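You operate a simulated robot arm through the tools that you are given. There is no shell and no other tool. Be economical: measure what you need, move in short steps, check, and stop when the job is done.

You run a simulated two-armed robot. Do the job below in one go: nothing can be reset, and whatever is moved stays where it is left.

JOB
Take the blue cloth from the top of the high grey table and lay it out flat on the free end of the island bench.

It is judged by the outcome, as a careful person would: the job done as asked, and still so three seconds after it is handed in. It fails if anything else is knocked over, pushed out of place, dropped, spilled or broken. Flat cloth is picked up by pressing the open fingertips on it (5 to 10 N) and closing them slowly along it; thin cloth reads only 2 to 8 mm in the jaws.

ROBOT AND FRAMES
Two 6-joint arms with two-finger grippers on one trunk, on a base that drives. Base frame: it is fixed to the floor where the robot stands at the start and does not move with it; the origin is under the middle of the robot, x ahead of it, y to its left, z up; the surface under the hand at the start is at about z = 0.85. Lengths are in m, angles in degrees, forces in N, time in s.
The left shoulder is at the start at [0.07, 0.176, 0.915], the right one opposite. With the tool pointing down near the work surface each hand reaches from about 0.48 to 0.76 m from the robot's upright axis, wherever it stands, measured 20 degrees to its own side. Places, roughly: free end of the island bench [-1.2, -1.9, 0.8]. Payload 2.45 kg a hand.
Tool frame (each hand has its own): the origin (TCP) lies between the finger pads and is the grasp point; the fingertips stand 0.026 m ahead of it; z points along the fingers, y is the line along which they close. Largest opening 0.096 m; the body of the gripper starts 0.069 m behind the TCP.
Orientation is that of the tool frame in the base frame, as a unit quaternion [x, y, z, w]. With the fingers straight down and closing along the base's y, the tool's x points along the base's -x, its y along +y and its z along -z.

CONTROLS
- The arms move only by the tool arm_command. It takes "left_plan", "right_plan" or both (then of equal length, played together; a hand with none holds still); each is one flat list of numbers, 7 for each row, row after row: the shift along the tool's x, y, z in units of 400 mm (1.0 is 400 mm), then the turn, a rotation vector about the tool's x, y, z in units of 90 degrees (1.0 is 90 degrees), then the opening, from 0 (shut) to 1 (fully open). In form: [dx, dy, dz, rx, ry, rz, hand, dx, dy, dz, rx, ry, rz, hand, ...]. A call has 1 to 10 rows; each row is the pose to reach, as a shift and turn from the pose commanded when the call began, along the tool's axes at that moment. A call with a number of a shift or a turn outside -1 to 1 is refused whole. A row lasts 0.2 s, in which the tool goes at most 0.05 m and 8.6 degrees; a call with a longer step from one row to the next is refused whole, and so is a gripper value outside its range. A pose out of reach is approached as far as the arm can. The call stops where the force on the tool passes 40 N (or 10 N more than at its start, if that is more) or the arm is blocked; 0.2 s more then pass. The fingers move at their own pace and stop on an object; they squeeze with about 35 N. The grip force told is the motor's: it shows also when the fingers shut on nothing. Time passes only in rows, and 0.2 s behind the last, so rows that repeat a pose let the fingers close. It gives the time, the measured TCP pose, the force on the tool (base axes), the opening and the grip force at its end, in the units of the frame above (readings bear some noise), with the torque about the TCP (base axes, N m) and any sound that the robot's microphone picked up.
- Cameras (640 x 400 px; columns grow to the right, rows downward): "scene" is now at [0.1404, 0.0047, 1.2473]; the picture's right is [0.04, -1.00, 0.00], its down [-0.46, -0.02, -0.89] and it looks along [0.89, 0.03, -0.46] (base axes); focal length 248 px, centre (320, 200). "left" rides on the left gripper at [0.082, -0.003, -0.098] in its tool frame; the picture's right is [0.04, 1.00, 0.00], its down [-0.73, 0.03, -0.68] and it looks along [-0.68, 0.03, 0.73] (tool axes); focal length 256 px, centre (320, 200). "right" rides on the right gripper at [0.082, 0.003, -0.098] in its tool frame; the picture's right is [-0.04, 1.00, 0.00], its down [-0.73, -0.03, -0.68] and it looks along [-0.68, -0.03, 0.73] (tool axes); focal length 256 px, centre (320, 200). There is no depth. A picture from a camera that has moved, and an enlarged one, comes with that camera's place and axes in the base frame and with its lens.
- capture(camera): a new picture of that camera. It takes no simulated time.
- move_column(by): slides the trunk up (or, below 0, down) by that many m; the arms and the scene camera ride with it, the base frame stays. It gives what a move gives, with no picture.
- base_move(legs): drives the robot by 1 to 6 legs, each [ahead, left, turn to the left] in m, m and degrees, along the robot's own axes; the way and the turn of a leg run together, so that a leg with both is an arc; at most 1.5 m and 180 degrees a leg. The arms and the cameras ride along, it lands a little off, and it stops where it bumps. It gives what a move gives.
- head_to(pan, tilt): turns the head with the scene camera to pan (to the left, within 86 degrees either way) and tilt (down, from -29 to 69), counted from straight ahead of the robot. It gives what a move gives.
- inspect(camera, box): a new picture of the part [left, top, right, bottom] of that camera's present view, enlarged. It takes no simulated time.
- hand_in(): hands the job in; it is judged then, once.

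Work in short steps. Places have to be worked out from the pictures, the camera data and where the tool is seen: move nearer, look again, correct. Check each grasp and each placing, and mend what went wrong. You have 120 turns and 88 pictures in all, those below and enlarged ones among them. Open the grippers and draw the arms clear of the work before you hand the job in, unless the task says otherwise; then end with one line.

The tools are called after ">>>" as name(argument=value, ...) on one line, values as JSON. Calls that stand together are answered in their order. arm_command: Moves the arms, as the interface text tells. Its arguments: {"type":"object","properties":{"left_plan":{"type":"array","items":{"type":"number"}},"right_plan":{"type":"array","items":{"type":"number"}}},"required":[]} The other tools are called the same way: move_column (by) slides the trunk up or down; base_move (legs) drives the base; head_to (pan, tilt) turns the head that bears the scene camera; capture (camera) takes a picture; inspect (camera, box) takes an enlarged picture of a part of a camera's view; hand_in () hands the job in.

At the start:

```text
t: 0.0
left_eef_pos: [0.5235, 0.2668, 0.987]
left_ee_rot: [0.0, 1.0, 0.0, 0.0]
left_force: [-0.3, -0.8, -0.2]
left_torque: [0.0, -0.03, -0.04]
left_gripper_width: 0.096
left_grasp_force: 0.0
right_eef_pos: [0.5171, -0.1449, 1.059]
right_ee_rot: [0.001, 1.0, 0.0, 0.0]
right_force: [-0.6, -1.4, -0.3]
right_torque: [0.0, 0.01, -0.01]
right_gripper_width: 0.0957
right_grasp_force: 0.1
trunk travel left (down, up): [-0.4, 0.44]
robot x, y, heading: [-0.0018, -0.0004, 0.2]
head pan, tilt: [2.2, 27.1]
```

scene: 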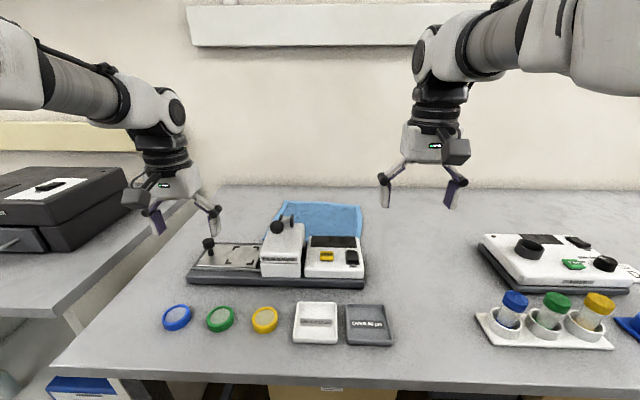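
right: 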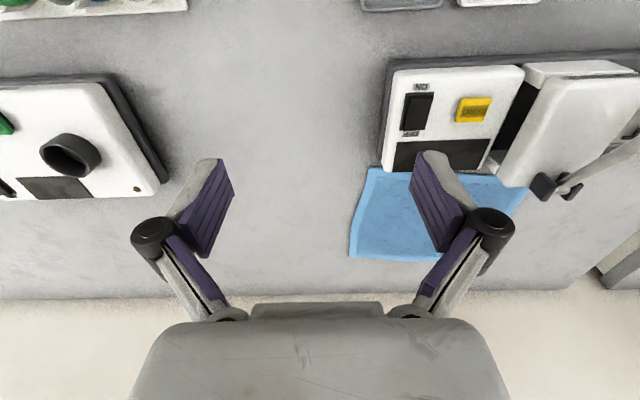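
left: 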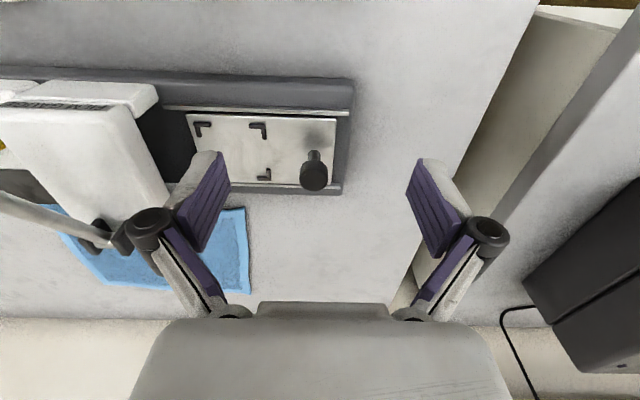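

The blue cloth lies behind a device on the table ahead, though this may not be the only one. I look around to find the "high grey table" and the island bench.

>>> head_to(pan=-80, tilt=25)

>>> capture(camera="scene")

>>> head_to(pan=80, tilt=25)

>>> capture(camera="scene")

```text
t: 1.6
left_eef_pos: [0.5226, 0.268, 0.9888]
left_ee_rot: [0.0, 1.0, 0.0, 0.0]
left_force: [0.5, 1.0, 0.2]
left_torque: [-0.01, 0.01, -0.02]
left_gripper_width: 0.096
left_grasp_force: 0.0
right_eef_pos: [0.5176, -0.145, 1.0579]
right_ee_rot: [0.0, 1.0, 0.0, 0.001]
right_force: [-0.3, 0.9, -0.2]
right_torque: [0.0, -0.01, 0.0]
right_gripper_width: 0.0961
right_grasp_force: 0.1
trunk travel left (down, up): [-0.4, 0.44]
robot x, y, heading: [-0.0027, 0.0008, -0.1]
head pan, tilt: [-80.0, 25.0]
```

```text
84 pictures are left
camera scene: at [0.065, -0.0895, 1.2507], right [-0.98, -0.17, 0.0], down [-0.07, 0.42, -0.91], along [0.16, -0.89, -0.42], focal length 248 px, centre (320, 200)
```

scene: 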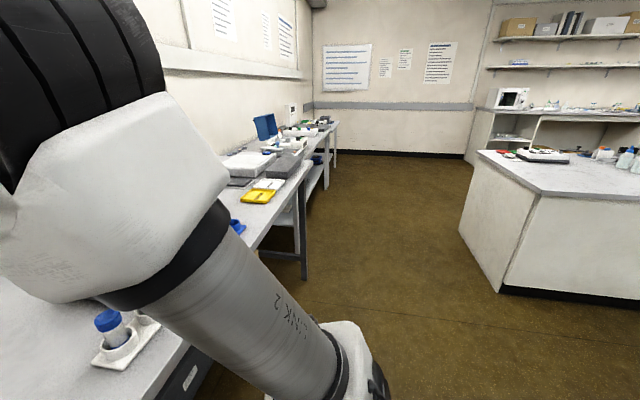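

```text
t: 4.0
left_eef_pos: [0.5235, 0.2675, 0.9873]
left_ee_rot: [0.0, 1.0, 0.0, 0.0]
left_force: [-0.9, -0.5, 0.0]
left_torque: [-0.01, 0.06, -0.01]
left_gripper_width: 0.0958
left_grasp_force: 0.0
right_eef_pos: [0.5166, -0.1458, 1.0595]
right_ee_rot: [0.001, 1.0, 0.0, 0.0]
right_force: [0.3, -0.2, 0.3]
right_torque: [-0.01, -0.01, 0.01]
right_gripper_width: 0.0961
right_grasp_force: 0.0
trunk travel left (down, up): [-0.4, 0.44]
robot x, y, heading: [-0.0052, -0.0025, -0.2]
head pan, tilt: [80.0, 25.0]
```

```text
83 pictures are left
camera scene: at [0.065, 0.092, 1.2507], right [0.98, -0.17, 0.0], down [-0.07, -0.42, -0.91], along [0.16, 0.89, -0.42], focal length 248 px, centre (320, 200)
```

scene: 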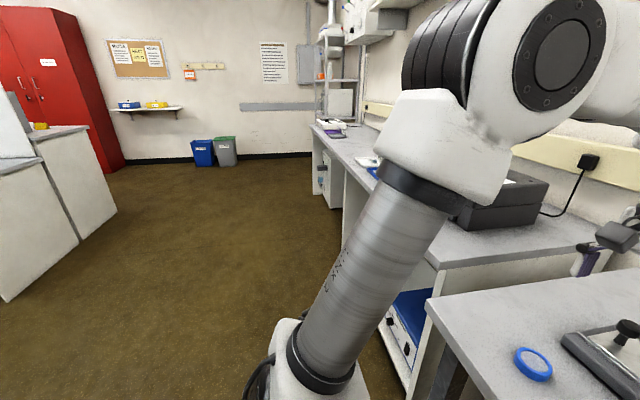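

The island bench is behind-right, and this nearest table is the higher grey one. I look closer at the cloth.

>>> inspect(camera="right", box=[320, 40, 640, 300])

>>> inspect(camera="left", box=[0, 60, 380, 320])

>>> head_to(pan=0, tilt=30)

>>> inspect(camera="scene", box=[170, 140, 420, 320])

```text
1.54 times, centred on (480, 170) of right
camera zoom: at [0.4357, -0.1412, 1.1556], right [0.04, 1.0, 0.0], down [0.73, -0.03, 0.68], along [0.68, -0.03, -0.73], focal length 394 px, centre (74, 246)
```

zoom: 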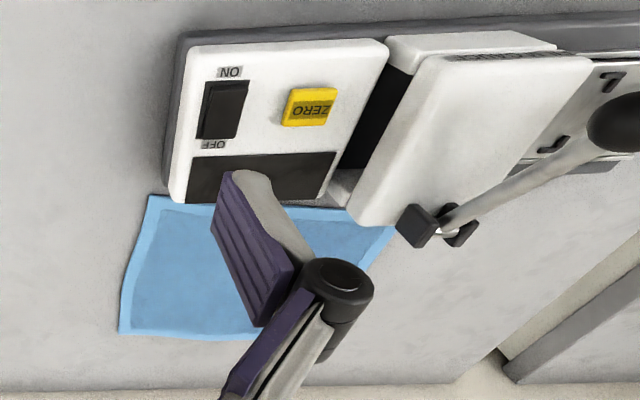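

```text
1.54 times, centred on (190, 190) of left
camera zoom: at [0.4423, 0.265, 1.0841], right [-0.04, 1.0, 0.0], down [0.73, 0.03, 0.68], along [0.68, 0.03, -0.73], focal length 394 px, centre (520, 215)
```

zoom: 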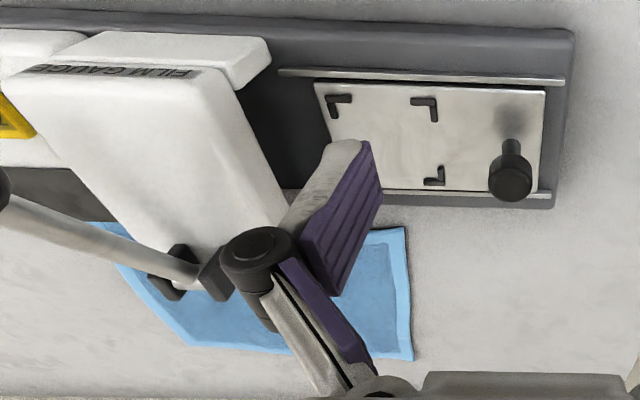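

```text
t: 5.5
left_eef_pos: [0.5222, 0.2672, 0.9885]
left_ee_rot: [0.0, 1.0, 0.0, 0.0]
left_force: [0.1, 0.0, -0.3]
left_torque: [0.0, 0.02, -0.02]
left_gripper_width: 0.0961
left_grasp_force: 0.0
right_eef_pos: [0.5172, -0.1442, 1.0589]
right_ee_rot: [0.0, 1.0, 0.0, 0.0]
right_force: [-0.1, -1.1, -0.3]
right_torque: [-0.03, 0.0, 0.02]
right_gripper_width: 0.0961
right_grasp_force: 0.0
trunk travel left (down, up): [-0.4, 0.44]
robot x, y, heading: [-0.0004, -0.001, -0.0]
head pan, tilt: [0.0, 30.0]
```

```text
2.22 times, centred on (295, 230) of scene
camera zoom: at [0.1394, 0.0013, 1.2427], right [0.0, -1.0, 0.0], down [-0.5, 0.0, -0.87], along [0.87, 0.0, -0.5], focal length 552 px, centre (376, 133)
```

zoom: 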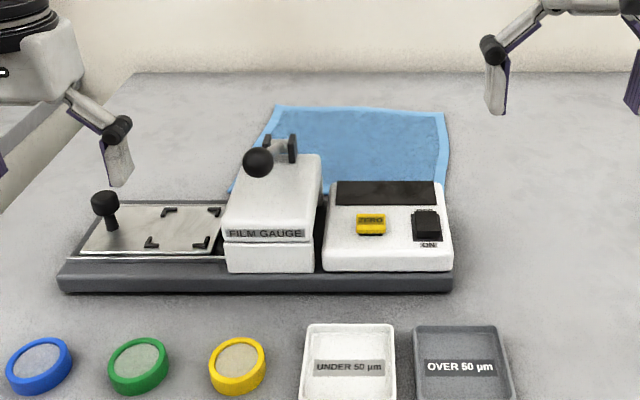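

Cloth corners are about far (0.89,-0.10)/(0.905,0.155) and near (0.67,-0.08)/(0.68,0.175). The far corners are clear but need the robot about 0.15 m closer, so I check the clearance to the table edge.

>>> head_to(pan=0, tilt=69)

>>> capture(camera="scene")

```text
t: 6.6
left_eef_pos: [0.5242, 0.2675, 0.9875]
left_ee_rot: [0.0, 1.0, 0.0, 0.0]
left_force: [0.8, -0.2, 0.2]
left_torque: [-0.02, -0.04, -0.03]
left_gripper_width: 0.096
left_grasp_force: 0.0
right_eef_pos: [0.518, -0.1461, 1.0588]
right_ee_rot: [0.0, 1.0, 0.0, 0.0]
right_force: [-1.0, -0.1, 0.6]
right_torque: [0.0, -0.03, 0.01]
right_gripper_width: 0.0958
right_grasp_force: 0.1
trunk travel left (down, up): [-0.4, 0.44]
robot x, y, heading: [0.0026, 0.0041, -0.0]
head pan, tilt: [0.0, 68.8]
```

```text
79 pictures are left
camera scene: at [0.1049, 0.0012, 1.1913], right [0.0, -1.0, 0.0], down [-0.93, 0.0, -0.36], along [0.36, 0.0, -0.93], focal length 248 px, centre (320, 200)
```

scene: 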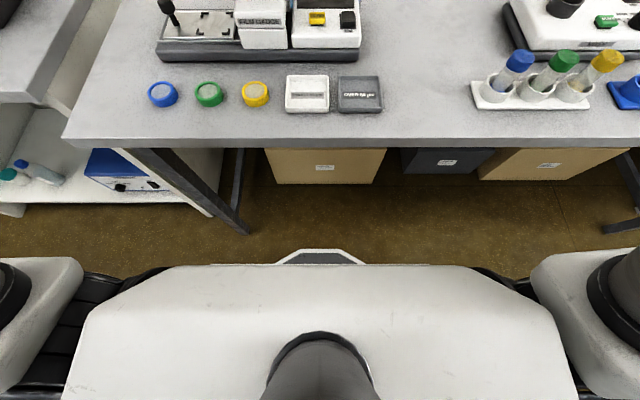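

The trunk has about 0.2 m to the table edge, and the space under it is open. I raise the trunk by 0.12 m so the hands clear everything, then creep forward 0.13 m.

>>> move_column(by=0.12)

>>> base_move(legs=[[0.13, 0, 0]])

>>> capture(camera="left")

>>> capture(camera="right")

```text
t: 8.1
left_eef_pos: [0.5241, 0.2672, 1.1074]
left_ee_rot: [-0.001, 1.0, -0.001, -0.001]
left_force: [0.3, 0.4, -0.1]
left_torque: [-0.01, 0.03, 0.01]
left_gripper_width: 0.0957
left_grasp_force: 0.1
right_eef_pos: [0.5179, -0.1454, 1.1782]
right_ee_rot: [0.0, 1.0, 0.0, 0.0]
right_force: [0.5, 0.2, -1.3]
right_torque: [0.03, 0.01, -0.01]
right_gripper_width: 0.096
right_grasp_force: 0.2
trunk travel left (down, up): [-0.52, 0.32]
robot x, y, heading: [-0.0, -0.0023, -0.1]
head pan, tilt: [0.0, 68.8]
```

```text
t: 9.4
left_eef_pos: [0.6539, 0.2672, 1.1081]
left_ee_rot: [0.0, 1.0, 0.0, 0.001]
left_force: [0.2, -0.4, -0.4]
left_torque: [-0.01, 0.03, -0.01]
left_gripper_width: 0.0959
left_grasp_force: 0.0
right_eef_pos: [0.6471, -0.145, 1.1787]
right_ee_rot: [0.0, 1.0, 0.001, 0.0]
right_force: [-0.7, 1.0, 0.2]
right_torque: [0.06, 0.0, 0.01]
right_gripper_width: 0.096
right_grasp_force: 0.1
trunk travel left (down, up): [-0.52, 0.32]
robot x, y, heading: [0.1323, 0.0, -0.1]
head pan, tilt: [0.0, 68.8]
```

```text
78 pictures are left
camera left: at [0.5727, 0.2649, 1.2044], right [-0.04, 1.0, 0.0], down [0.73, 0.03, 0.68], along [0.68, 0.03, -0.73], focal length 256 px, centre (320, 200)
```

left: 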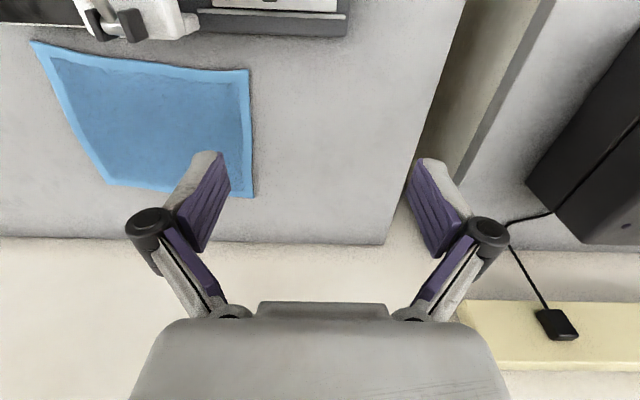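

```text
77 pictures are left
camera right: at [0.5661, -0.1412, 1.2758], right [0.04, 1.0, 0.0], down [0.73, -0.03, 0.68], along [0.68, -0.03, -0.73], focal length 256 px, centre (320, 200)
```

right: 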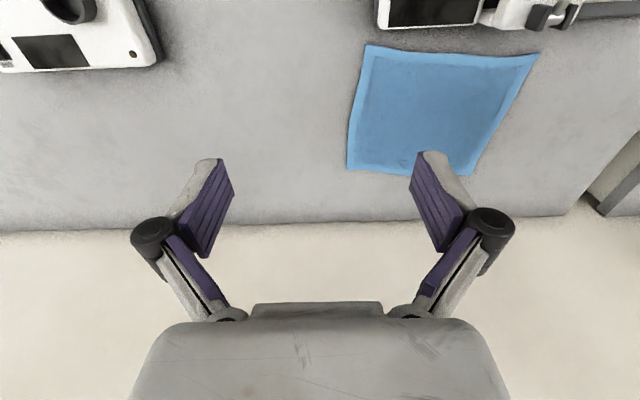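

The cloth corners are confirmed at FL (0.900,0.152), FR (0.877,-0.096), NL (0.678,0.177) and NR (0.657,-0.078). I move both hands over the far corners, staying high.

>>> arm_command(left_plan=[-0.095, -0.0621, 0, 0, 0, 0, 0.52, -0.19, -0.1242, 0, 0, 0, 0, 0.52, -0.285, -0.1863, 0, 0, 0, 0, 0.52, -0.38, -0.2483, 0, 0, 0, 0, 0.52, -0.475, -0.3104, 0, 0, 0, 0, 0.52, -0.57, -0.3725, 0, 0, 0, 0, 0.52, -0.57, -0.3725, 0.11, 0, 0, 0, 0.52, -0.57, -0.3725, 0.22, 0, 0, 0, 0.52, -0.57, -0.3725, 0.33, 0, 0, 0, 0.52, -0.57, -0.3725, 0.44, 0, 0, 0, 0.52], right_plan=[-0.0896, 0.0346, 0, 0, 0, 0, 0.52, -0.1792, 0.0692, 0, 0, 0, 0, 0.52, -0.2688, 0.1038, 0, 0, 0, 0, 0.52, -0.3583, 0.1383, 0, 0, 0, 0, 0.52, -0.4479, 0.1729, 0, 0, 0, 0, 0.52, -0.5375, 0.2075, 0, 0, 0, 0, 0.52, -0.5375, 0.2075, 0.118, 0, 0, 0, 0.52, -0.5375, 0.2075, 0.236, 0, 0, 0, 0.52, -0.5375, 0.2075, 0.354, 0, 0, 0, 0.52, -0.5375, 0.2075, 0.472, 0, 0, 0, 0.52])

>>> capture(camera="left")

>>> capture(camera="right")

```text
t: 11.6
left_eef_pos: [0.871, 0.1251, 0.9299]
left_ee_rot: [0.0, 1.0, 0.0, -0.001]
left_force: [0.3, 1.4, -0.3]
left_torque: [-0.04, 0.01, 0.02]
left_gripper_width: 0.0499
left_grasp_force: 0.2
left hand out of reach, approached as far as the arm can: row 5, 6, 7, 8, 9, 10
right_eef_pos: [0.8469, -0.0704, 0.9951]
right_ee_rot: [0.0, 1.0, 0.0, 0.0]
right_force: [-0.6, 0.2, -0.3]
right_torque: [-0.01, 0.01, -0.02]
right_gripper_width: 0.0498
right_grasp_force: 0.0
right hand out of reach, approached as far as the arm can: row 4, 5, 6, 7, 8, 9, 10
trunk travel left (down, up): [-0.52, 0.32]
robot x, y, heading: [0.1305, 0.0042, 0.1]
head pan, tilt: [0.0, 68.8]
```

```text
76 pictures are left
camera left: at [0.7897, 0.1228, 1.0255], right [-0.04, 1.0, 0.0], down [0.73, 0.03, 0.68], along [0.68, 0.03, -0.73], focal length 256 px, centre (320, 200)
```

left: 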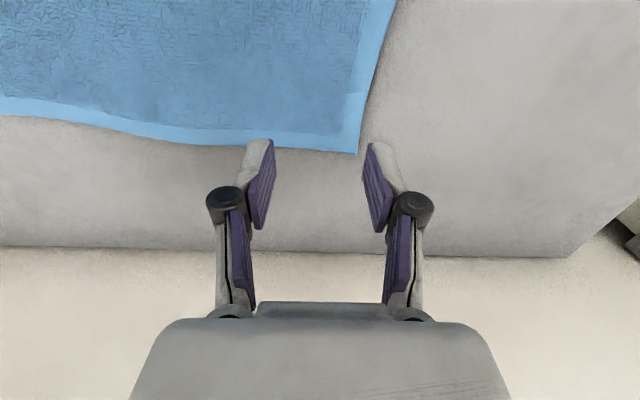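

```text
75 pictures are left
camera right: at [0.766, -0.0664, 1.0924], right [0.04, 1.0, 0.0], down [0.73, -0.03, 0.68], along [0.68, -0.03, -0.73], focal length 256 px, centre (320, 200)
```

right: 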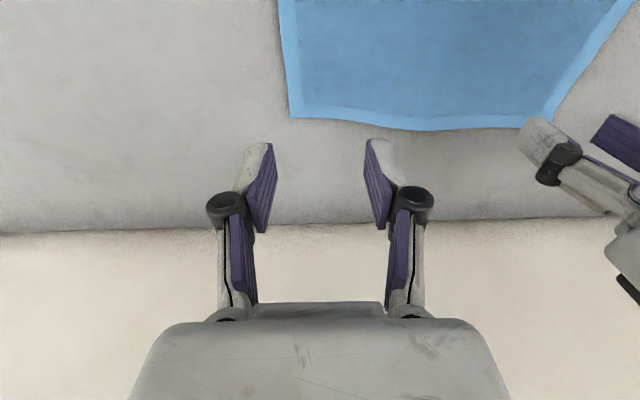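

Both hands ended about 1 cm short, roughly 3 cm inside the far edge, which is good. I lower the right hand level with the left and check how the commanded pose responds.

>>> arm_command(left_plan=[0.0, -0.0, 0.03, 0, 0, 0, 0.52, 0.0, 0.0, 0.06, 0, 0, 0, 0.52], right_plan=[0.0, 0.0, 0.1, 0, 0, 0, 0.52, 0.0, 0.0, 0.2, 0, 0, 0, 0.52])

```text
t: 12.2
left_eef_pos: [0.874, 0.122, 0.9053]
left_ee_rot: [0.001, 1.0, 0.0, -0.001]
left_force: [-0.4, 0.0, -0.1]
left_torque: [-0.06, 0.0, 0.01]
left_gripper_width: 0.0498
left_grasp_force: 0.0
right_eef_pos: [0.8459, -0.0725, 0.9135]
right_ee_rot: [0.0, 1.0, 0.0, -0.002]
right_force: [0.1, 0.7, -0.2]
right_torque: [-0.01, 0.0, -0.01]
right_gripper_width: 0.05
right_grasp_force: 0.1
trunk travel left (down, up): [-0.52, 0.32]
robot x, y, heading: [0.135, -0.0018, -0.2]
head pan, tilt: [0.0, 68.8]
```

Both hands are in position, so I lower the fingertips to the cloth in small steps and nudge the right hand inward 6 mm.

>>> arm_command(left_plan=[0, 0, 0.02, 0, 0, 0, 0.52, 0, 0, 0.04, 0, 0, 0, 0.52, 0, 0, 0.06, 0, 0, 0, 0.52], right_plan=[0, 0.02, 0.028, 0, 0, 0, 0.52, 0, 0.02, 0.056, 0, 0, 0, 0.52, 0, 0.02, 0.08, 0, 0, 0, 0.52])

>>> capture(camera="left")

>>> capture(camera="right")

```text
t: 13.0
left_eef_pos: [0.8756, 0.1225, 0.8815]
left_ee_rot: [0.001, 1.0, 0.0, -0.001]
left_force: [0.1, 0.4, 1.0]
left_torque: [0.02, -0.02, -0.01]
left_gripper_width: 0.05
left_grasp_force: 0.0
left hand out of reach, approached as far as the arm can: row 1, 2, 3
right_eef_pos: [0.8459, -0.0647, 0.8822]
right_ee_rot: [0.0, 1.0, -0.001, 0.0]
right_force: [0.1, 0.6, 0.2]
right_torque: [0.0, 0.0, -0.01]
right_gripper_width: 0.05
right_grasp_force: 0.1
trunk travel left (down, up): [-0.52, 0.32]
robot x, y, heading: [0.1291, 0.0006, 0.2]
head pan, tilt: [0.0, 68.8]
```

```text
74 pictures are left
camera left: at [0.7945, 0.1209, 0.9783], right [-0.04, 1.0, 0.0], down [0.74, 0.03, 0.68], along [0.68, 0.03, -0.74], focal length 256 px, centre (320, 200)
```

left: 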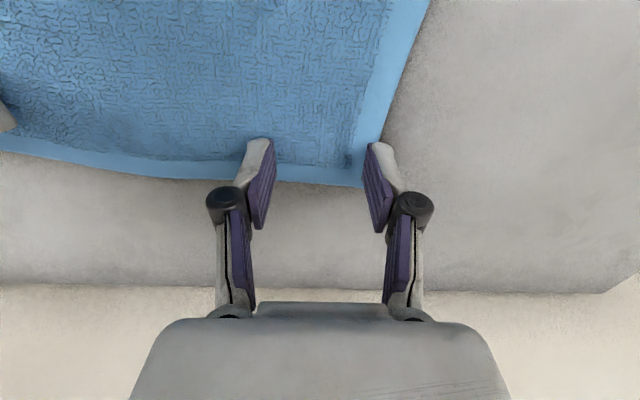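

```text
73 pictures are left
camera right: at [0.765, -0.0607, 0.98], right [0.04, 1.0, 0.0], down [0.73, -0.03, 0.68], along [0.68, -0.03, -0.73], focal length 256 px, centre (320, 200)
```

right: 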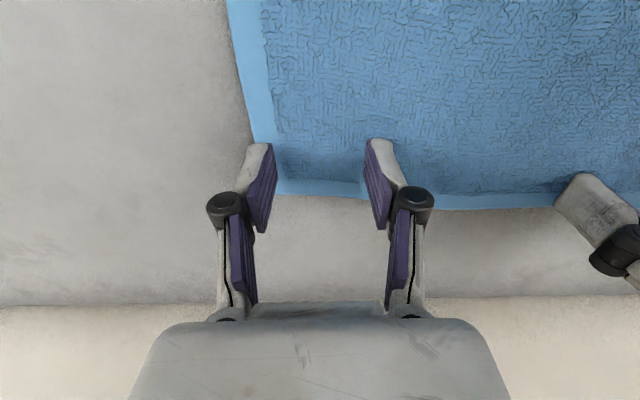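

The left outer finger is right on the cloth's edge. I shift the left hand inward 8 mm and the right 3 mm, then press down.

>>> arm_command(left_plan=[0, -0.02, 0, 0, 0, 0, 0.52, 0, -0.02, 0.01, 0, 0, 0, 0.52, 0, -0.02, 0.015, 0, 0, 0, 0.52], right_plan=[0, 0.008, 0, 0, 0, 0, 0.52, 0, 0.008, 0.01, 0, 0, 0, 0.52, 0, 0.008, 0.015, 0, 0, 0, 0.52])

```text
t: 13.8
left_eef_pos: [0.8756, 0.1149, 0.8777]
left_ee_rot: [0.0, 1.0, 0.0, 0.001]
left_force: [0.8, 0.5, 4.9]
left_torque: [0.02, 0.02, 0.0]
left_gripper_width: 0.0502
left_grasp_force: 0.2
right_eef_pos: [0.845, -0.0593, 0.879]
right_ee_rot: [0.0, 1.0, 0.001, 0.002]
right_force: [0.1, 0.3, 2.1]
right_torque: [0.0, -0.02, 0.0]
right_gripper_width: 0.0503
right_grasp_force: 0.3
trunk travel left (down, up): [-0.52, 0.32]
robot x, y, heading: [0.1327, -0.0025, -0.2]
head pan, tilt: [0.0, 68.8]
```

Contact reads 4.9 N left and 2.1 N right. I press slightly more to reach 6–7 N, then close slowly.

>>> arm_command(left_plan=[0, 0, 0.006, 0, 0, 0, 0.52, 0, 0, 0.006, 0, 0, 0, 0.45, 0, 0, 0.006, 0, 0, 0, 0.38, 0, 0, 0.006, 0, 0, 0, 0.31, 0, 0, 0.006, 0, 0, 0, 0.24, 0, 0, 0.006, 0, 0, 0, 0.17, 0, 0, 0.006, 0, 0, 0, 0.1, 0, 0, 0.006, 0, 0, 0, 0.03, 0, 0, 0.006, 0, 0, 0, 0, 0, 0, 0.006, 0, 0, 0, 0], right_plan=[0, 0, 0.012, 0, 0, 0, 0.52, 0, 0, 0.012, 0, 0, 0, 0.45, 0, 0, 0.012, 0, 0, 0, 0.38, 0, 0, 0.012, 0, 0, 0, 0.31, 0, 0, 0.012, 0, 0, 0, 0.24, 0, 0, 0.012, 0, 0, 0, 0.17, 0, 0, 0.012, 0, 0, 0, 0.1, 0, 0, 0.012, 0, 0, 0, 0.03, 0, 0, 0.012, 0, 0, 0, 0, 0, 0, 0.012, 0, 0, 0, 0])

>>> capture(camera="left")

>>> capture(camera="right")

```text
t: 16.0
left_eef_pos: [0.8716, 0.1145, 0.8783]
left_ee_rot: [0.0, 1.0, -0.001, 0.002]
left_force: [-1.8, -11.3, 12.9]
left_torque: [-0.29, 0.03, -0.03]
left_gripper_width: 0.0045
left_grasp_force: 33.4
right_eef_pos: [0.8415, -0.0591, 0.8783]
right_ee_rot: [0.0, 1.0, 0.0, 0.004]
right_force: [3.4, 13.8, 36.3]
right_torque: [0.23, -0.12, -0.02]
right_gripper_width: 0.0044
right_grasp_force: 33.4
trunk travel left (down, up): [-0.52, 0.32]
robot x, y, heading: [0.1285, 0.0024, 0.1]
head pan, tilt: [0.0, 68.8]
```

```text
72 pictures are left
camera left: at [0.7894, 0.1126, 0.9744], right [-0.04, 1.0, 0.0], down [0.73, 0.03, 0.68], along [0.68, 0.03, -0.73], focal length 256 px, centre (320, 200)
```

left: 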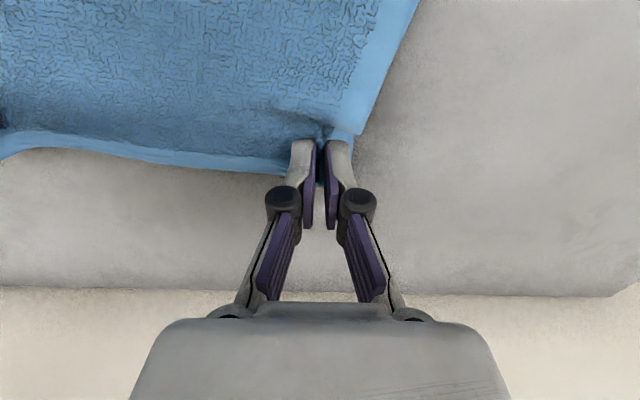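

```text
71 pictures are left
camera right: at [0.7594, -0.056, 0.9744], right [0.04, 1.0, 0.0], down [0.73, -0.03, 0.69], along [0.68, -0.03, -0.73], focal length 256 px, centre (320, 200)
```

right: 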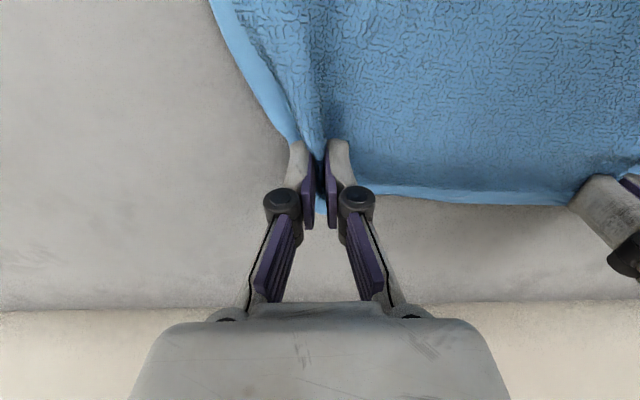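

Both jaws read 4.4 mm with cloth pinched in. I lift gently with the arms first.

>>> arm_command(left_plan=[0, 0, -0.05, 0, 0, 0, 0, 0, 0, -0.1, 0, 0, 0, 0, 0, 0, -0.15, 0, 0, 0, 0, 0, 0, -0.2, 0, 0, 0, 0, 0, 0, -0.25, 0, 0, 0, 0, 0, 0, -0.3, 0, 0, 0, 0], right_plan=[0, 0, -0.05, 0, 0, 0, 0, 0, 0, -0.1, 0, 0, 0, 0, 0, 0, -0.15, 0, 0, 0, 0, 0, 0, -0.2, 0, 0, 0, 0, 0, 0, -0.25, 0, 0, 0, 0, 0, 0, -0.3, 0, 0, 0, 0])

>>> move_column(by=0.25)

>>> head_to(pan=0, tilt=35)

>>> capture(camera="scene")

```text
t: 17.4
left_eef_pos: [0.8608, 0.12, 0.9817]
left_ee_rot: [0.0, 1.0, -0.001, -0.002]
left_force: [-1.5, -18.5, 1.3]
left_torque: [-0.48, -0.02, 0.08]
left_gripper_width: 0.0048
left_grasp_force: 33.5
left hand out of reach, approached as far as the arm can: row 2, 3, 4, 5, 6
right_eef_pos: [0.8451, -0.0604, 0.9917]
right_ee_rot: [0.0, 1.0, 0.0, 0.001]
right_force: [0.9, 19.2, -0.9]
right_torque: [0.46, 0.0, 0.11]
right_gripper_width: 0.0047
right_grasp_force: 33.4
trunk travel left (down, up): [-0.52, 0.32]
robot x, y, heading: [0.1284, -0.0041, 0.0]
head pan, tilt: [0.0, 68.8]
```

```text
t: 20.0
left_eef_pos: [0.8621, 0.1202, 1.2317]
left_ee_rot: [0.001, 1.0, 0.0, -0.001]
left_force: [-0.1, -19.7, 1.7]
left_torque: [-0.52, 0.04, 0.03]
left_gripper_width: 0.005
left_grasp_force: 33.8
right_eef_pos: [0.8456, -0.0617, 1.2415]
right_ee_rot: [0.001, 1.0, 0.0, 0.0]
right_force: [0.1, 20.1, -0.8]
right_torque: [0.49, -0.04, 0.12]
right_gripper_width: 0.005
right_grasp_force: 33.8
trunk travel left (down, up): [-0.77, 0.07]
robot x, y, heading: [0.1334, 0.0001, 0.2]
head pan, tilt: [0.0, 68.8]
```

```text
t: 21.0
left_eef_pos: [0.8605, 0.1201, 1.2314]
left_ee_rot: [0.0, 1.0, 0.0, 0.0]
left_force: [-0.7, -19.3, 1.3]
left_torque: [-0.56, 0.03, 0.03]
left_gripper_width: 0.0048
left_grasp_force: 32.9
right_eef_pos: [0.8442, -0.0604, 1.2417]
right_ee_rot: [0.0, 1.0, 0.0, 0.0]
right_force: [0.8, 20.3, -1.5]
right_torque: [0.51, -0.03, 0.14]
right_gripper_width: 0.0047
right_grasp_force: 33.1
trunk travel left (down, up): [-0.77, 0.07]
robot x, y, heading: [0.1304, -0.0017, -0.0]
head pan, tilt: [0.0, 35.0]
```

```text
70 pictures are left
camera scene: at [0.268, 0.0012, 1.6048], right [0.0, -1.0, 0.0], down [-0.57, 0.0, -0.82], along [0.82, 0.0, -0.57], focal length 248 px, centre (320, 200)
```

scene: 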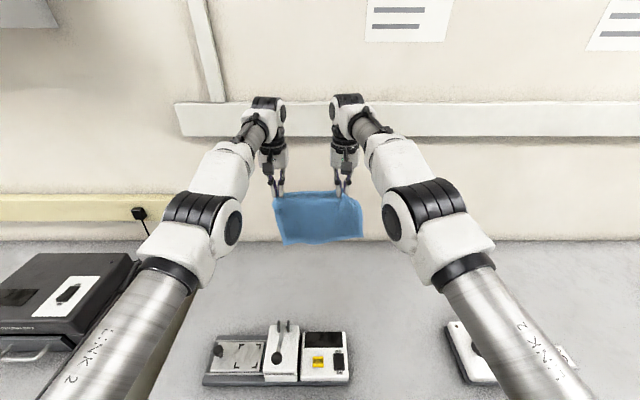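

The cloth hangs cleanly between both hands and nothing else was disturbed. I ease the lateral tension a little and back away from the table.

>>> arm_command(left_plan=[0.02, -0.007, 0, 0, 0, 0, 0, 0.1, -0.007, 0, 0, 0, 0, 0, 0.2, -0.007, 0, 0, 0, 0, 0], right_plan=[0.02, 0.007, 0, 0, 0, 0, 0, 0.1, 0.007, 0, 0, 0, 0, 0, 0.2, 0.007, 0, 0, 0, 0, 0])

>>> base_move(legs=[[-0.5, 0, 0]])

>>> head_to(pan=-86, tilt=25)

>>> capture(camera="scene")

```text
t: 21.9
left_eef_pos: [0.8554, 0.1064, 1.238]
left_ee_rot: [0.005, 1.0, -0.002, -0.004]
left_force: [-12.3, -24.9, -1.3]
left_torque: [-0.68, 0.3, -0.17]
left_gripper_width: 0.0052
left_grasp_force: 33.4
left hand out of reach, approached as far as the arm can: row 1, 2, 3
right_eef_pos: [0.7717, -0.0647, 1.239]
right_ee_rot: [0.006, 1.0, 0.01, 0.001]
right_force: [12.0, 24.3, -0.2]
right_torque: [0.71, -0.33, 0.1]
right_gripper_width: 0.0047
right_grasp_force: 33.9
trunk travel left (down, up): [-0.77, 0.07]
robot x, y, heading: [0.1275, -0.0002, -0.0]
head pan, tilt: [0.0, 35.0]
stopped in row 3 (left hand): the force on the tool passed its limit at 41 N (the readings are from after the stop); the commanded pose is now the measured one
```

```text
t: 24.8
left_eef_pos: [0.3584, 0.1061, 1.2376]
left_ee_rot: [0.007, 1.0, -0.003, -0.003]
left_force: [-16.0, -31.4, 1.0]
left_torque: [-0.89, 0.41, -0.22]
left_gripper_width: 0.0051
left_grasp_force: 33.9
right_eef_pos: [0.2728, -0.0659, 1.2384]
right_ee_rot: [0.009, 1.0, 0.009, -0.001]
right_force: [15.2, 31.3, -1.5]
right_torque: [0.86, -0.41, 0.15]
right_gripper_width: 0.005
right_grasp_force: 33.8
trunk travel left (down, up): [-0.77, 0.07]
robot x, y, heading: [-0.3652, -0.0008, -0.1]
head pan, tilt: [0.0, 35.0]
```

```text
t: 26.4
left_eef_pos: [0.3584, 0.1053, 1.2394]
left_ee_rot: [0.008, 1.0, -0.004, -0.004]
left_force: [-13.7, -28.9, 0.9]
left_torque: [-0.77, 0.41, -0.21]
left_gripper_width: 0.0052
left_grasp_force: 33.6
right_eef_pos: [0.2722, -0.0671, 1.2399]
right_ee_rot: [0.009, 1.0, 0.009, -0.001]
right_force: [14.7, 29.6, 0.2]
right_torque: [0.75, -0.37, 0.16]
right_gripper_width: 0.0051
right_grasp_force: 33.8
trunk travel left (down, up): [-0.77, 0.07]
robot x, y, heading: [-0.3673, 0.0006, -0.2]
head pan, tilt: [-85.9, 25.0]
```

```text
69 pictures are left
camera scene: at [-0.3117, -0.0894, 1.6207], right [-1.0, -0.06, 0.0], down [-0.03, 0.42, -0.91], along [0.06, -0.9, -0.42], focal length 248 px, centre (320, 200)
```

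scene: 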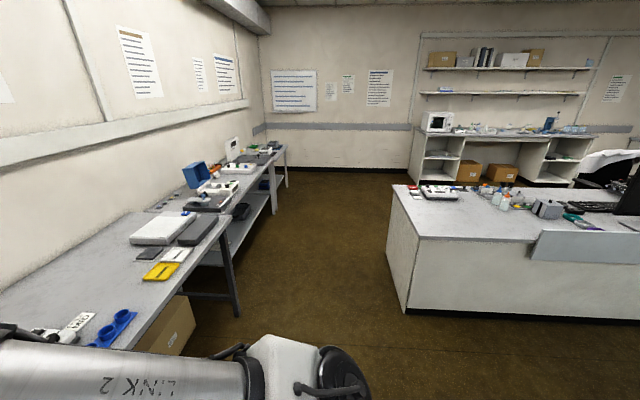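

The left hand lagged because its commanded pose was out of reach, so the cloth is pulled diagonally. I bring the left hand back level with the right.

>>> arm_command(left_plan=[0.07, 0, 0, 0, 0, 0, 0, 0.14, 0, 0, 0, 0, 0, 0, 0.21, 0, 0, 0, 0, 0, 0])

>>> head_to(pan=0, tilt=35)

>>> capture(camera="scene")

```text
t: 27.2
left_eef_pos: [0.3574, 0.1054, 1.2379]
left_ee_rot: [0.008, 1.0, -0.003, -0.004]
left_force: [-15.5, -29.1, 0.4]
left_torque: [-0.78, 0.42, -0.18]
left_gripper_width: 0.0054
left_grasp_force: 34.2
left hand out of reach, approached as far as the arm can: row 1, 2, 3
right_eef_pos: [0.2715, -0.0676, 1.2396]
right_ee_rot: [0.009, 1.0, 0.009, -0.001]
right_force: [14.5, 28.4, 0.1]
right_torque: [0.74, -0.38, 0.13]
right_gripper_width: 0.0047
right_grasp_force: 33.6
trunk travel left (down, up): [-0.77, 0.07]
robot x, y, heading: [-0.3679, 0.0008, -0.4]
head pan, tilt: [-85.9, 25.0]
```

```text
t: 28.8
left_eef_pos: [0.3576, 0.1054, 1.2386]
left_ee_rot: [0.008, 1.0, -0.004, -0.004]
left_force: [-14.8, -27.2, 0.4]
left_torque: [-0.76, 0.38, -0.19]
left_gripper_width: 0.0052
left_grasp_force: 33.4
right_eef_pos: [0.2717, -0.0671, 1.2397]
right_ee_rot: [0.008, 1.0, 0.009, -0.001]
right_force: [14.7, 28.7, -0.6]
right_torque: [0.73, -0.39, 0.15]
right_gripper_width: 0.0051
right_grasp_force: 33.9
trunk travel left (down, up): [-0.77, 0.07]
robot x, y, heading: [-0.3701, 0.0044, -0.2]
head pan, tilt: [0.0, 35.0]
```

```text
68 pictures are left
camera scene: at [-0.2297, 0.0019, 1.6049], right [-0.01, -1.0, 0.0], down [-0.57, 0.0, -0.82], along [0.82, -0.01, -0.57], focal length 248 px, centre (320, 200)
```

scene: 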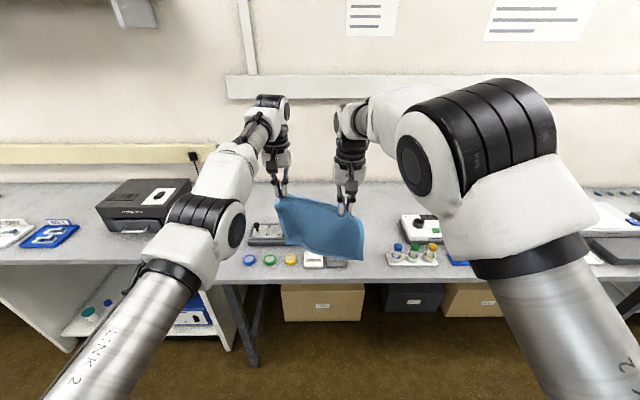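

The left arm is almost straight and won't move radially. I try moving it back and down together in small steps to get it off the singularity.

>>> arm_command(left_plan=[0.02, 0, 0.05, 0, 0, 0, 0, 0.05, 0, 0.1, 0, 0, 0, 0, 0.08, 0, 0.1, 0, 0, 0, 0, 0.12, 0, 0.1, 0, 0, 0, 0])

```text
t: 29.8
left_eef_pos: [0.3618, 0.1009, 1.215]
left_ee_rot: [0.007, 1.0, -0.005, -0.005]
left_force: [-15.6, -28.3, 4.8]
left_torque: [-0.78, 0.43, -0.23]
left_gripper_width: 0.005
left_grasp_force: 33.7
left hand out of reach, approached as far as the arm can: row 1, 2, 3, 4
right_eef_pos: [0.2707, -0.0667, 1.2394]
right_ee_rot: [0.008, 1.0, 0.008, -0.001]
right_force: [15.9, 28.0, -4.9]
right_torque: [0.71, -0.4, 0.1]
right_gripper_width: 0.005
right_grasp_force: 33.9
trunk travel left (down, up): [-0.77, 0.07]
robot x, y, heading: [-0.366, 0.0011, -0.5]
head pan, tilt: [0.0, 35.0]
```

It moves down but not back. I relieve the tension by moving the right hand forward 7 cm and 1 cm inward, and tilt the left tool fingers outward a little to unlock the elbow.

>>> arm_command(left_plan=[0, 0, 0, 0, 0, 0, 0, 0, 0, 0, 0, 0, 0, 0, 0, 0, 0, 0, -0.07, 0, 0, 0, 0, 0, 0, -0.14, 0, 0], right_plan=[-0.07, 0.01, 0.02, 0, 0, 0, 0, -0.14, 0.02, 0.04, 0, 0, 0, 0, -0.18, 0.025, 0.06, 0, 0, 0, 0, -0.18, 0.025, 0.06, 0, 0, 0, 0])

```text
t: 30.8
left_eef_pos: [0.3893, 0.0951, 1.2353]
left_ee_rot: [0.007, 0.997, -0.003, 0.079]
left_force: [-0.1, -0.8, 0.5]
left_torque: [0.03, -0.01, 0.0]
left_gripper_width: 0.0044
left_grasp_force: 33.0
left hand out of reach, approached as far as the arm can: row 3, 4
right_eef_pos: [0.3413, -0.0571, 1.2165]
right_ee_rot: [0.009, 1.0, 0.009, -0.001]
right_force: [-0.6, 0.8, -0.4]
right_torque: [-0.06, -0.01, 0.01]
right_gripper_width: 0.0042
right_grasp_force: 32.6
trunk travel left (down, up): [-0.77, 0.07]
robot x, y, heading: [-0.3724, -0.0029, -0.3]
head pan, tilt: [0.0, 35.0]
```

The tension is gone. I look closely at the left arm's shape to see why it won't retract.

>>> inspect(camera="scene", box=[60, 70, 400, 290])

>>> arm_command(left_plan=[0, 0.0, 0, 0, 0.07, 0, 0, 0, 0, 0, 0, 0.14, 0, 0, 0.08, 0, -0.02, 0, 0.14, 0, 0, 0.16, 0, -0.04, 0, 0.14, 0, 0])

```text
1.82 times, centred on (230, 180) of scene
camera zoom: at [-0.2309, 0.0021, 1.605], right [-0.01, -1.0, 0.0], down [-0.57, 0.0, -0.82], along [0.82, -0.01, -0.57], focal length 452 px, centre (484, 236)
```

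zoom: 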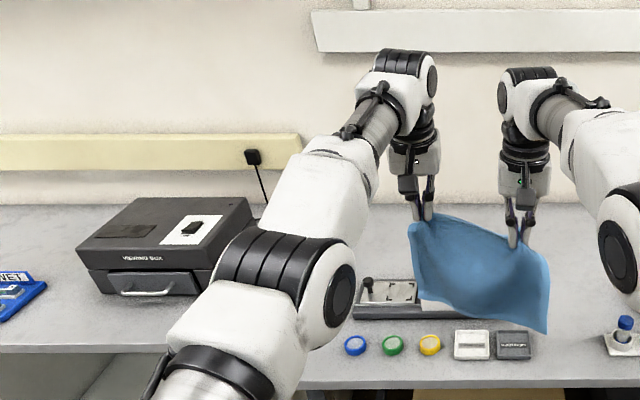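

```text
t: 31.8
left_eef_pos: [0.3425, 0.1002, 1.2399]
left_ee_rot: [0.007, 0.999, -0.003, -0.033]
left_force: [-0.3, 0.2, 0.2]
left_torque: [0.04, 0.0, -0.01]
left_gripper_width: 0.0047
left_grasp_force: 31.9
left hand out of reach, approached as far as the arm can: row 1, 2, 3, 4
right_eef_pos: [0.3411, -0.0574, 1.216]
right_ee_rot: [0.009, 1.0, 0.008, -0.001]
right_force: [0.4, 0.3, 1.1]
right_torque: [-0.02, -0.02, -0.01]
right_gripper_width: 0.0039
right_grasp_force: 31.0
trunk travel left (down, up): [-0.77, 0.07]
robot x, y, heading: [-0.3689, 0.0021, -0.6]
head pan, tilt: [0.0, 35.0]
```

The elbow stays straight, but the hands are now level in x (0.34), and I can lay the cloth using the trunk and base alone. I level and space the right hand so the held edge is nearly taut.

>>> arm_command(right_plan=[0, -0.02, -0.03, 0, 0, 0, 0, 0, -0.045, -0.06, 0, 0, 0, 0])

>>> inspect(camera="scene", box=[200, 120, 420, 290])

```text
t: 32.4
left_eef_pos: [0.3426, 0.098, 1.2388]
left_ee_rot: [0.007, 0.999, -0.002, -0.033]
left_force: [0.3, -7.1, 0.6]
left_torque: [-0.17, -0.03, 0.01]
left_gripper_width: 0.0049
left_grasp_force: 34.3
right_eef_pos: [0.3408, -0.0778, 1.2401]
right_ee_rot: [0.008, 1.0, 0.009, -0.001]
right_force: [0.4, 6.7, 0.4]
right_torque: [0.19, 0.01, 0.07]
right_gripper_width: 0.0051
right_grasp_force: 33.3
trunk travel left (down, up): [-0.77, 0.07]
robot x, y, heading: [-0.3672, 0.004, -0.4]
head pan, tilt: [0.0, 35.0]
```

```text
2.35 times, centred on (310, 205) of scene
camera zoom: at [-0.2304, 0.0012, 1.6049], right [-0.01, -1.0, 0.0], down [-0.57, 0.0, -0.82], along [0.82, -0.01, -0.57], focal length 585 px, centre (344, 188)
```

zoom: 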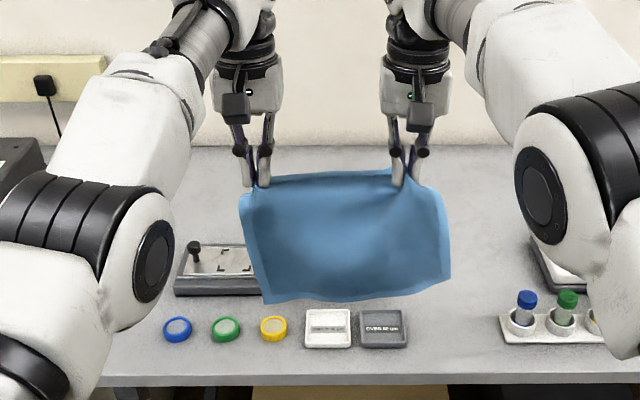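

The cloth hangs square with its full width spread. I turn right 90° in place to face the island and look.

>>> base_move(legs=[[-0.15, 0, 0], [0, 0, -90]])

>>> head_to(pan=-30, tilt=25)

>>> capture(camera="scene")

```text
t: 37.5
left_eef_pos: [-0.3939, -0.7037, 1.2398]
left_ee_rot: [0.698, 0.716, 0.022, -0.025]
left_force: [-6.6, -1.3, 0.5]
left_torque: [-0.01, 0.21, 0.14]
left_gripper_width: 0.0044
left_grasp_force: 33.6
right_eef_pos: [-0.5705, -0.7082, 1.2409]
right_ee_rot: [0.7, 0.714, 0.007, 0.005]
right_force: [7.5, 2.0, -0.5]
right_torque: [0.02, -0.18, 0.18]
right_gripper_width: 0.0041
right_grasp_force: 33.8
trunk travel left (down, up): [-0.77, 0.07]
robot x, y, heading: [-0.5196, 0.002, -88.3]
head pan, tilt: [0.0, 35.0]
```

```text
t: 38.5
left_eef_pos: [-0.393, -0.7029, 1.2394]
left_ee_rot: [0.698, 0.715, 0.021, -0.026]
left_force: [-6.4, -2.0, 0.6]
left_torque: [-0.04, 0.18, 0.13]
left_gripper_width: 0.0042
left_grasp_force: 33.3
right_eef_pos: [-0.5709, -0.7087, 1.2394]
right_ee_rot: [0.699, 0.716, 0.007, 0.005]
right_force: [6.2, 0.8, 0.0]
right_torque: [0.01, -0.18, 0.18]
right_gripper_width: 0.0044
right_grasp_force: 32.8
trunk travel left (down, up): [-0.77, 0.07]
robot x, y, heading: [-0.5194, 0.0027, -88.2]
head pan, tilt: [-30.0, 25.0]
```

```text
65 pictures are left
camera scene: at [-0.5619, -0.1275, 1.6207], right [-0.88, 0.47, 0.0], down [0.2, 0.37, -0.91], along [-0.43, -0.8, -0.42], focal length 248 px, centre (320, 200)
```

scene: 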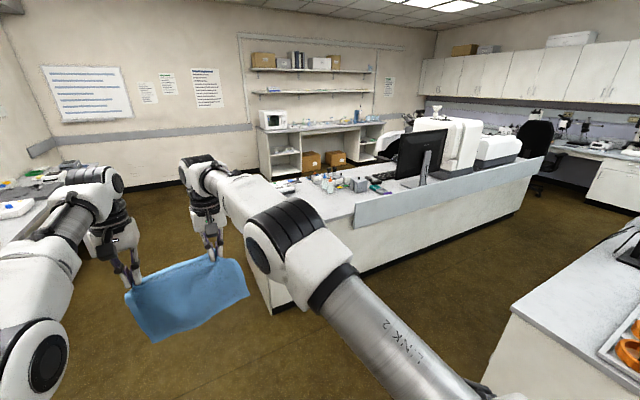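

The free end lies left of a low partition that starts near x≈-1.45, and its front edge is near y≈-1.4. I strafe right to line up at x≈-1.12 and look again.

>>> base_move(legs=[[0, 0, -1.8], [0, -0.6, 0]])

>>> head_to(pan=0, tilt=30)

>>> capture(camera="scene")

```text
t: 42.2
left_eef_pos: [-1.0247, -0.7061, 1.2386]
left_ee_rot: [0.713, 0.701, 0.022, -0.025]
left_force: [-7.5, -0.8, 0.4]
left_torque: [-0.03, 0.21, 0.1]
left_gripper_width: 0.0042
left_grasp_force: 32.9
right_eef_pos: [-1.2004, -0.7059, 1.2399]
right_ee_rot: [0.713, 0.701, 0.006, 0.005]
right_force: [5.5, 1.2, 0.6]
right_torque: [0.02, -0.17, 0.13]
right_gripper_width: 0.004
right_grasp_force: 31.9
trunk travel left (down, up): [-0.77, 0.07]
robot x, y, heading: [-1.122, 0.0092, -90.5]
head pan, tilt: [-30.0, 25.0]
```

```text
t: 43.2
left_eef_pos: [-1.0244, -0.7055, 1.2402]
left_ee_rot: [0.712, 0.701, 0.021, -0.025]
left_force: [-5.5, -1.0, -0.8]
left_torque: [-0.02, 0.17, 0.16]
left_gripper_width: 0.0045
left_grasp_force: 33.3
right_eef_pos: [-1.2017, -0.7042, 1.2405]
right_ee_rot: [0.713, 0.701, 0.007, 0.005]
right_force: [6.4, 0.1, -0.3]
right_torque: [0.03, -0.19, 0.15]
right_gripper_width: 0.0048
right_grasp_force: 33.7
trunk travel left (down, up): [-0.77, 0.07]
robot x, y, heading: [-1.1197, 0.002, -90.5]
head pan, tilt: [0.0, 30.0]
```

```text
64 pictures are left
camera scene: at [-1.1248, -0.1346, 1.6127], right [-1.0, 0.01, 0.0], down [0.0, 0.5, -0.87], along [-0.01, -0.87, -0.5], focal length 248 px, centre (320, 200)
```

scene: 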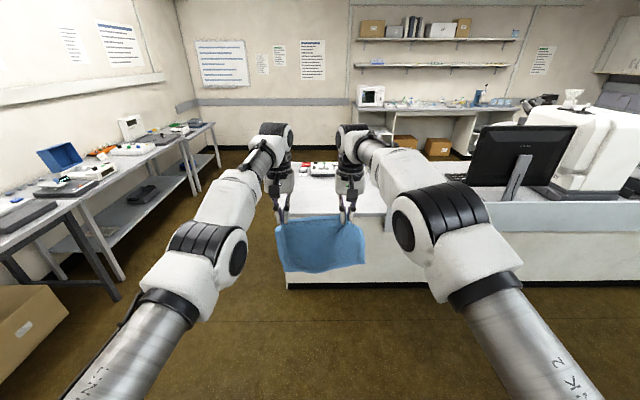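

The island's free end runs from x≈-0.88 to -1.4, with free depth from y≈-1.45 to -2.0. I drive 0.9 m ahead in one slow approach and look again.

>>> base_move(legs=[[0.9, 0, 0.5]])

>>> head_to(pan=0, tilt=50)

>>> capture(camera="scene")

>>> capture(camera="left")

```text
t: 48.0
left_eef_pos: [-1.0172, -1.6096, 1.2402]
left_ee_rot: [0.708, 0.705, 0.021, -0.025]
left_force: [-6.9, -1.0, 0.3]
left_torque: [-0.01, 0.18, 0.13]
left_gripper_width: 0.0042
left_grasp_force: 33.6
right_eef_pos: [-1.1936, -1.6108, 1.2403]
right_ee_rot: [0.709, 0.705, 0.007, 0.006]
right_force: [7.0, 2.0, -0.3]
right_torque: [0.02, -0.2, 0.1]
right_gripper_width: 0.0045
right_grasp_force: 34.0
trunk travel left (down, up): [-0.77, 0.07]
robot x, y, heading: [-1.1252, -0.9031, -89.6]
head pan, tilt: [0.0, 30.0]
```

```text
t: 48.8
left_eef_pos: [-1.0168, -1.6108, 1.2398]
left_ee_rot: [0.708, 0.705, 0.021, -0.025]
left_force: [-5.8, -0.4, 0.2]
left_torque: [-0.02, 0.21, 0.15]
left_gripper_width: 0.0043
left_grasp_force: 32.6
right_eef_pos: [-1.1935, -1.6111, 1.2394]
right_ee_rot: [0.709, 0.706, 0.006, 0.006]
right_force: [5.5, 1.6, -0.7]
right_torque: [0.05, -0.18, 0.1]
right_gripper_width: 0.004
right_grasp_force: 32.6
trunk travel left (down, up): [-0.77, 0.07]
robot x, y, heading: [-1.1255, -0.9011, -89.7]
head pan, tilt: [0.0, 50.0]
```

```text
63 pictures are left
camera scene: at [-1.1243, -1.0278, 1.5832], right [-1.0, -0.01, 0.0], down [0.0, 0.77, -0.64], along [0.0, -0.64, -0.77], focal length 248 px, centre (320, 200)
```

scene: 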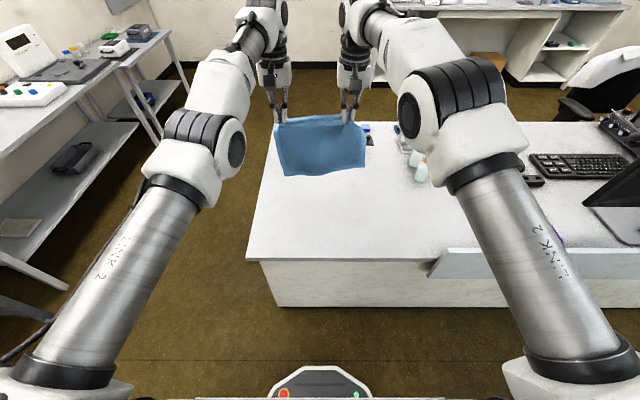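

```text
62 pictures are left
camera left: at [-1.0195, -1.5349, 1.341], right [1.0, 0.04, 0.0], down [0.03, -0.78, 0.63], along [0.02, -0.63, -0.78], focal length 256 px, centre (320, 200)
```

left: 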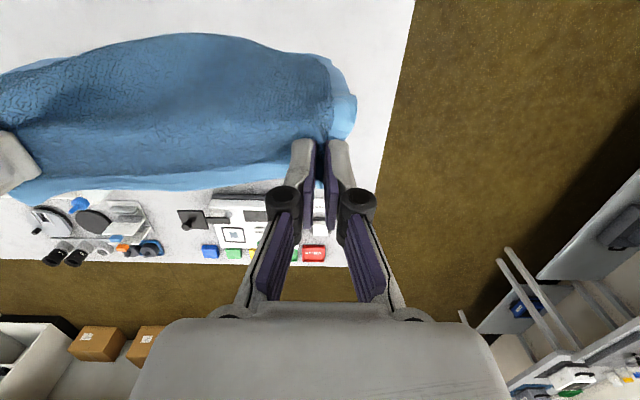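

Bench top is z≈0.79, with front edge y≈-1.43, end x≈-0.87 and items starting at y≈-1.95. I go 0.18 m forward, lower 0.17 m, and check the cloth's bottom edge.

>>> base_move(legs=[[0.18, 0, 0]])

>>> move_column(by=-0.17)

>>> capture(camera="scene")

>>> capture(camera="right")

```text
t: 50.3
left_eef_pos: [-1.0159, -1.783, 1.2423]
left_ee_rot: [0.707, 0.707, 0.02, -0.024]
left_force: [-6.5, -0.2, 0.2]
left_torque: [-0.07, 0.2, 0.13]
left_gripper_width: 0.0041
left_grasp_force: 33.2
right_eef_pos: [-1.1919, -1.7829, 1.2423]
right_ee_rot: [0.708, 0.706, 0.005, 0.006]
right_force: [7.2, 1.9, 0.6]
right_torque: [-0.04, -0.14, 0.09]
right_gripper_width: 0.0042
right_grasp_force: 32.0
trunk travel left (down, up): [-0.77, 0.07]
robot x, y, heading: [-1.1233, -1.0776, -89.6]
head pan, tilt: [0.0, 50.0]
```

```text
t: 52.2
left_eef_pos: [-1.0157, -1.7864, 1.0705]
left_ee_rot: [0.708, 0.706, 0.021, -0.024]
left_force: [-5.4, -0.1, -0.5]
left_torque: [-0.02, 0.16, 0.09]
left_gripper_width: 0.0042
left_grasp_force: 33.0
right_eef_pos: [-1.1913, -1.7868, 1.0704]
right_ee_rot: [0.708, 0.706, 0.007, 0.006]
right_force: [7.0, 0.0, -0.2]
right_torque: [0.02, -0.17, 0.13]
right_gripper_width: 0.0049
right_grasp_force: 33.7
trunk travel left (down, up): [-0.6, 0.24]
robot x, y, heading: [-1.12, -1.0763, -89.3]
head pan, tilt: [0.0, 50.0]
```

```text
61 pictures are left
camera scene: at [-1.1232, -1.203, 1.4132], right [-1.0, -0.01, 0.0], down [0.0, 0.77, -0.64], along [0.0, -0.64, -0.77], focal length 248 px, centre (320, 200)
```

scene: 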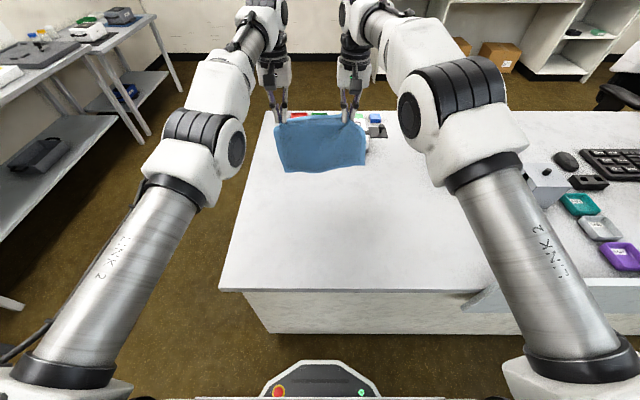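

```text
60 pictures are left
camera right: at [-1.1897, -1.7048, 1.1678], right [1.0, -0.04, 0.02], down [-0.04, -0.73, 0.68], along [-0.02, -0.68, -0.74], focal length 256 px, centre (320, 200)
```

right: 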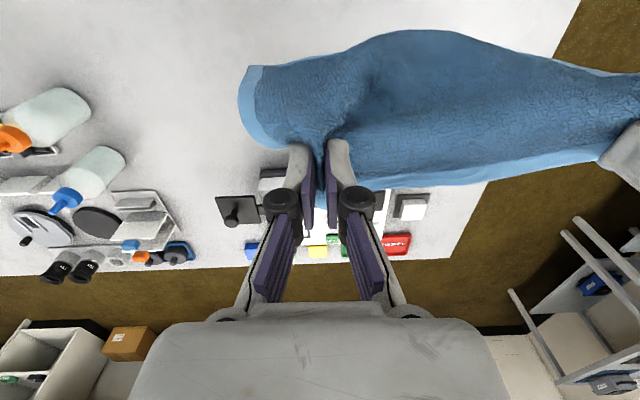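

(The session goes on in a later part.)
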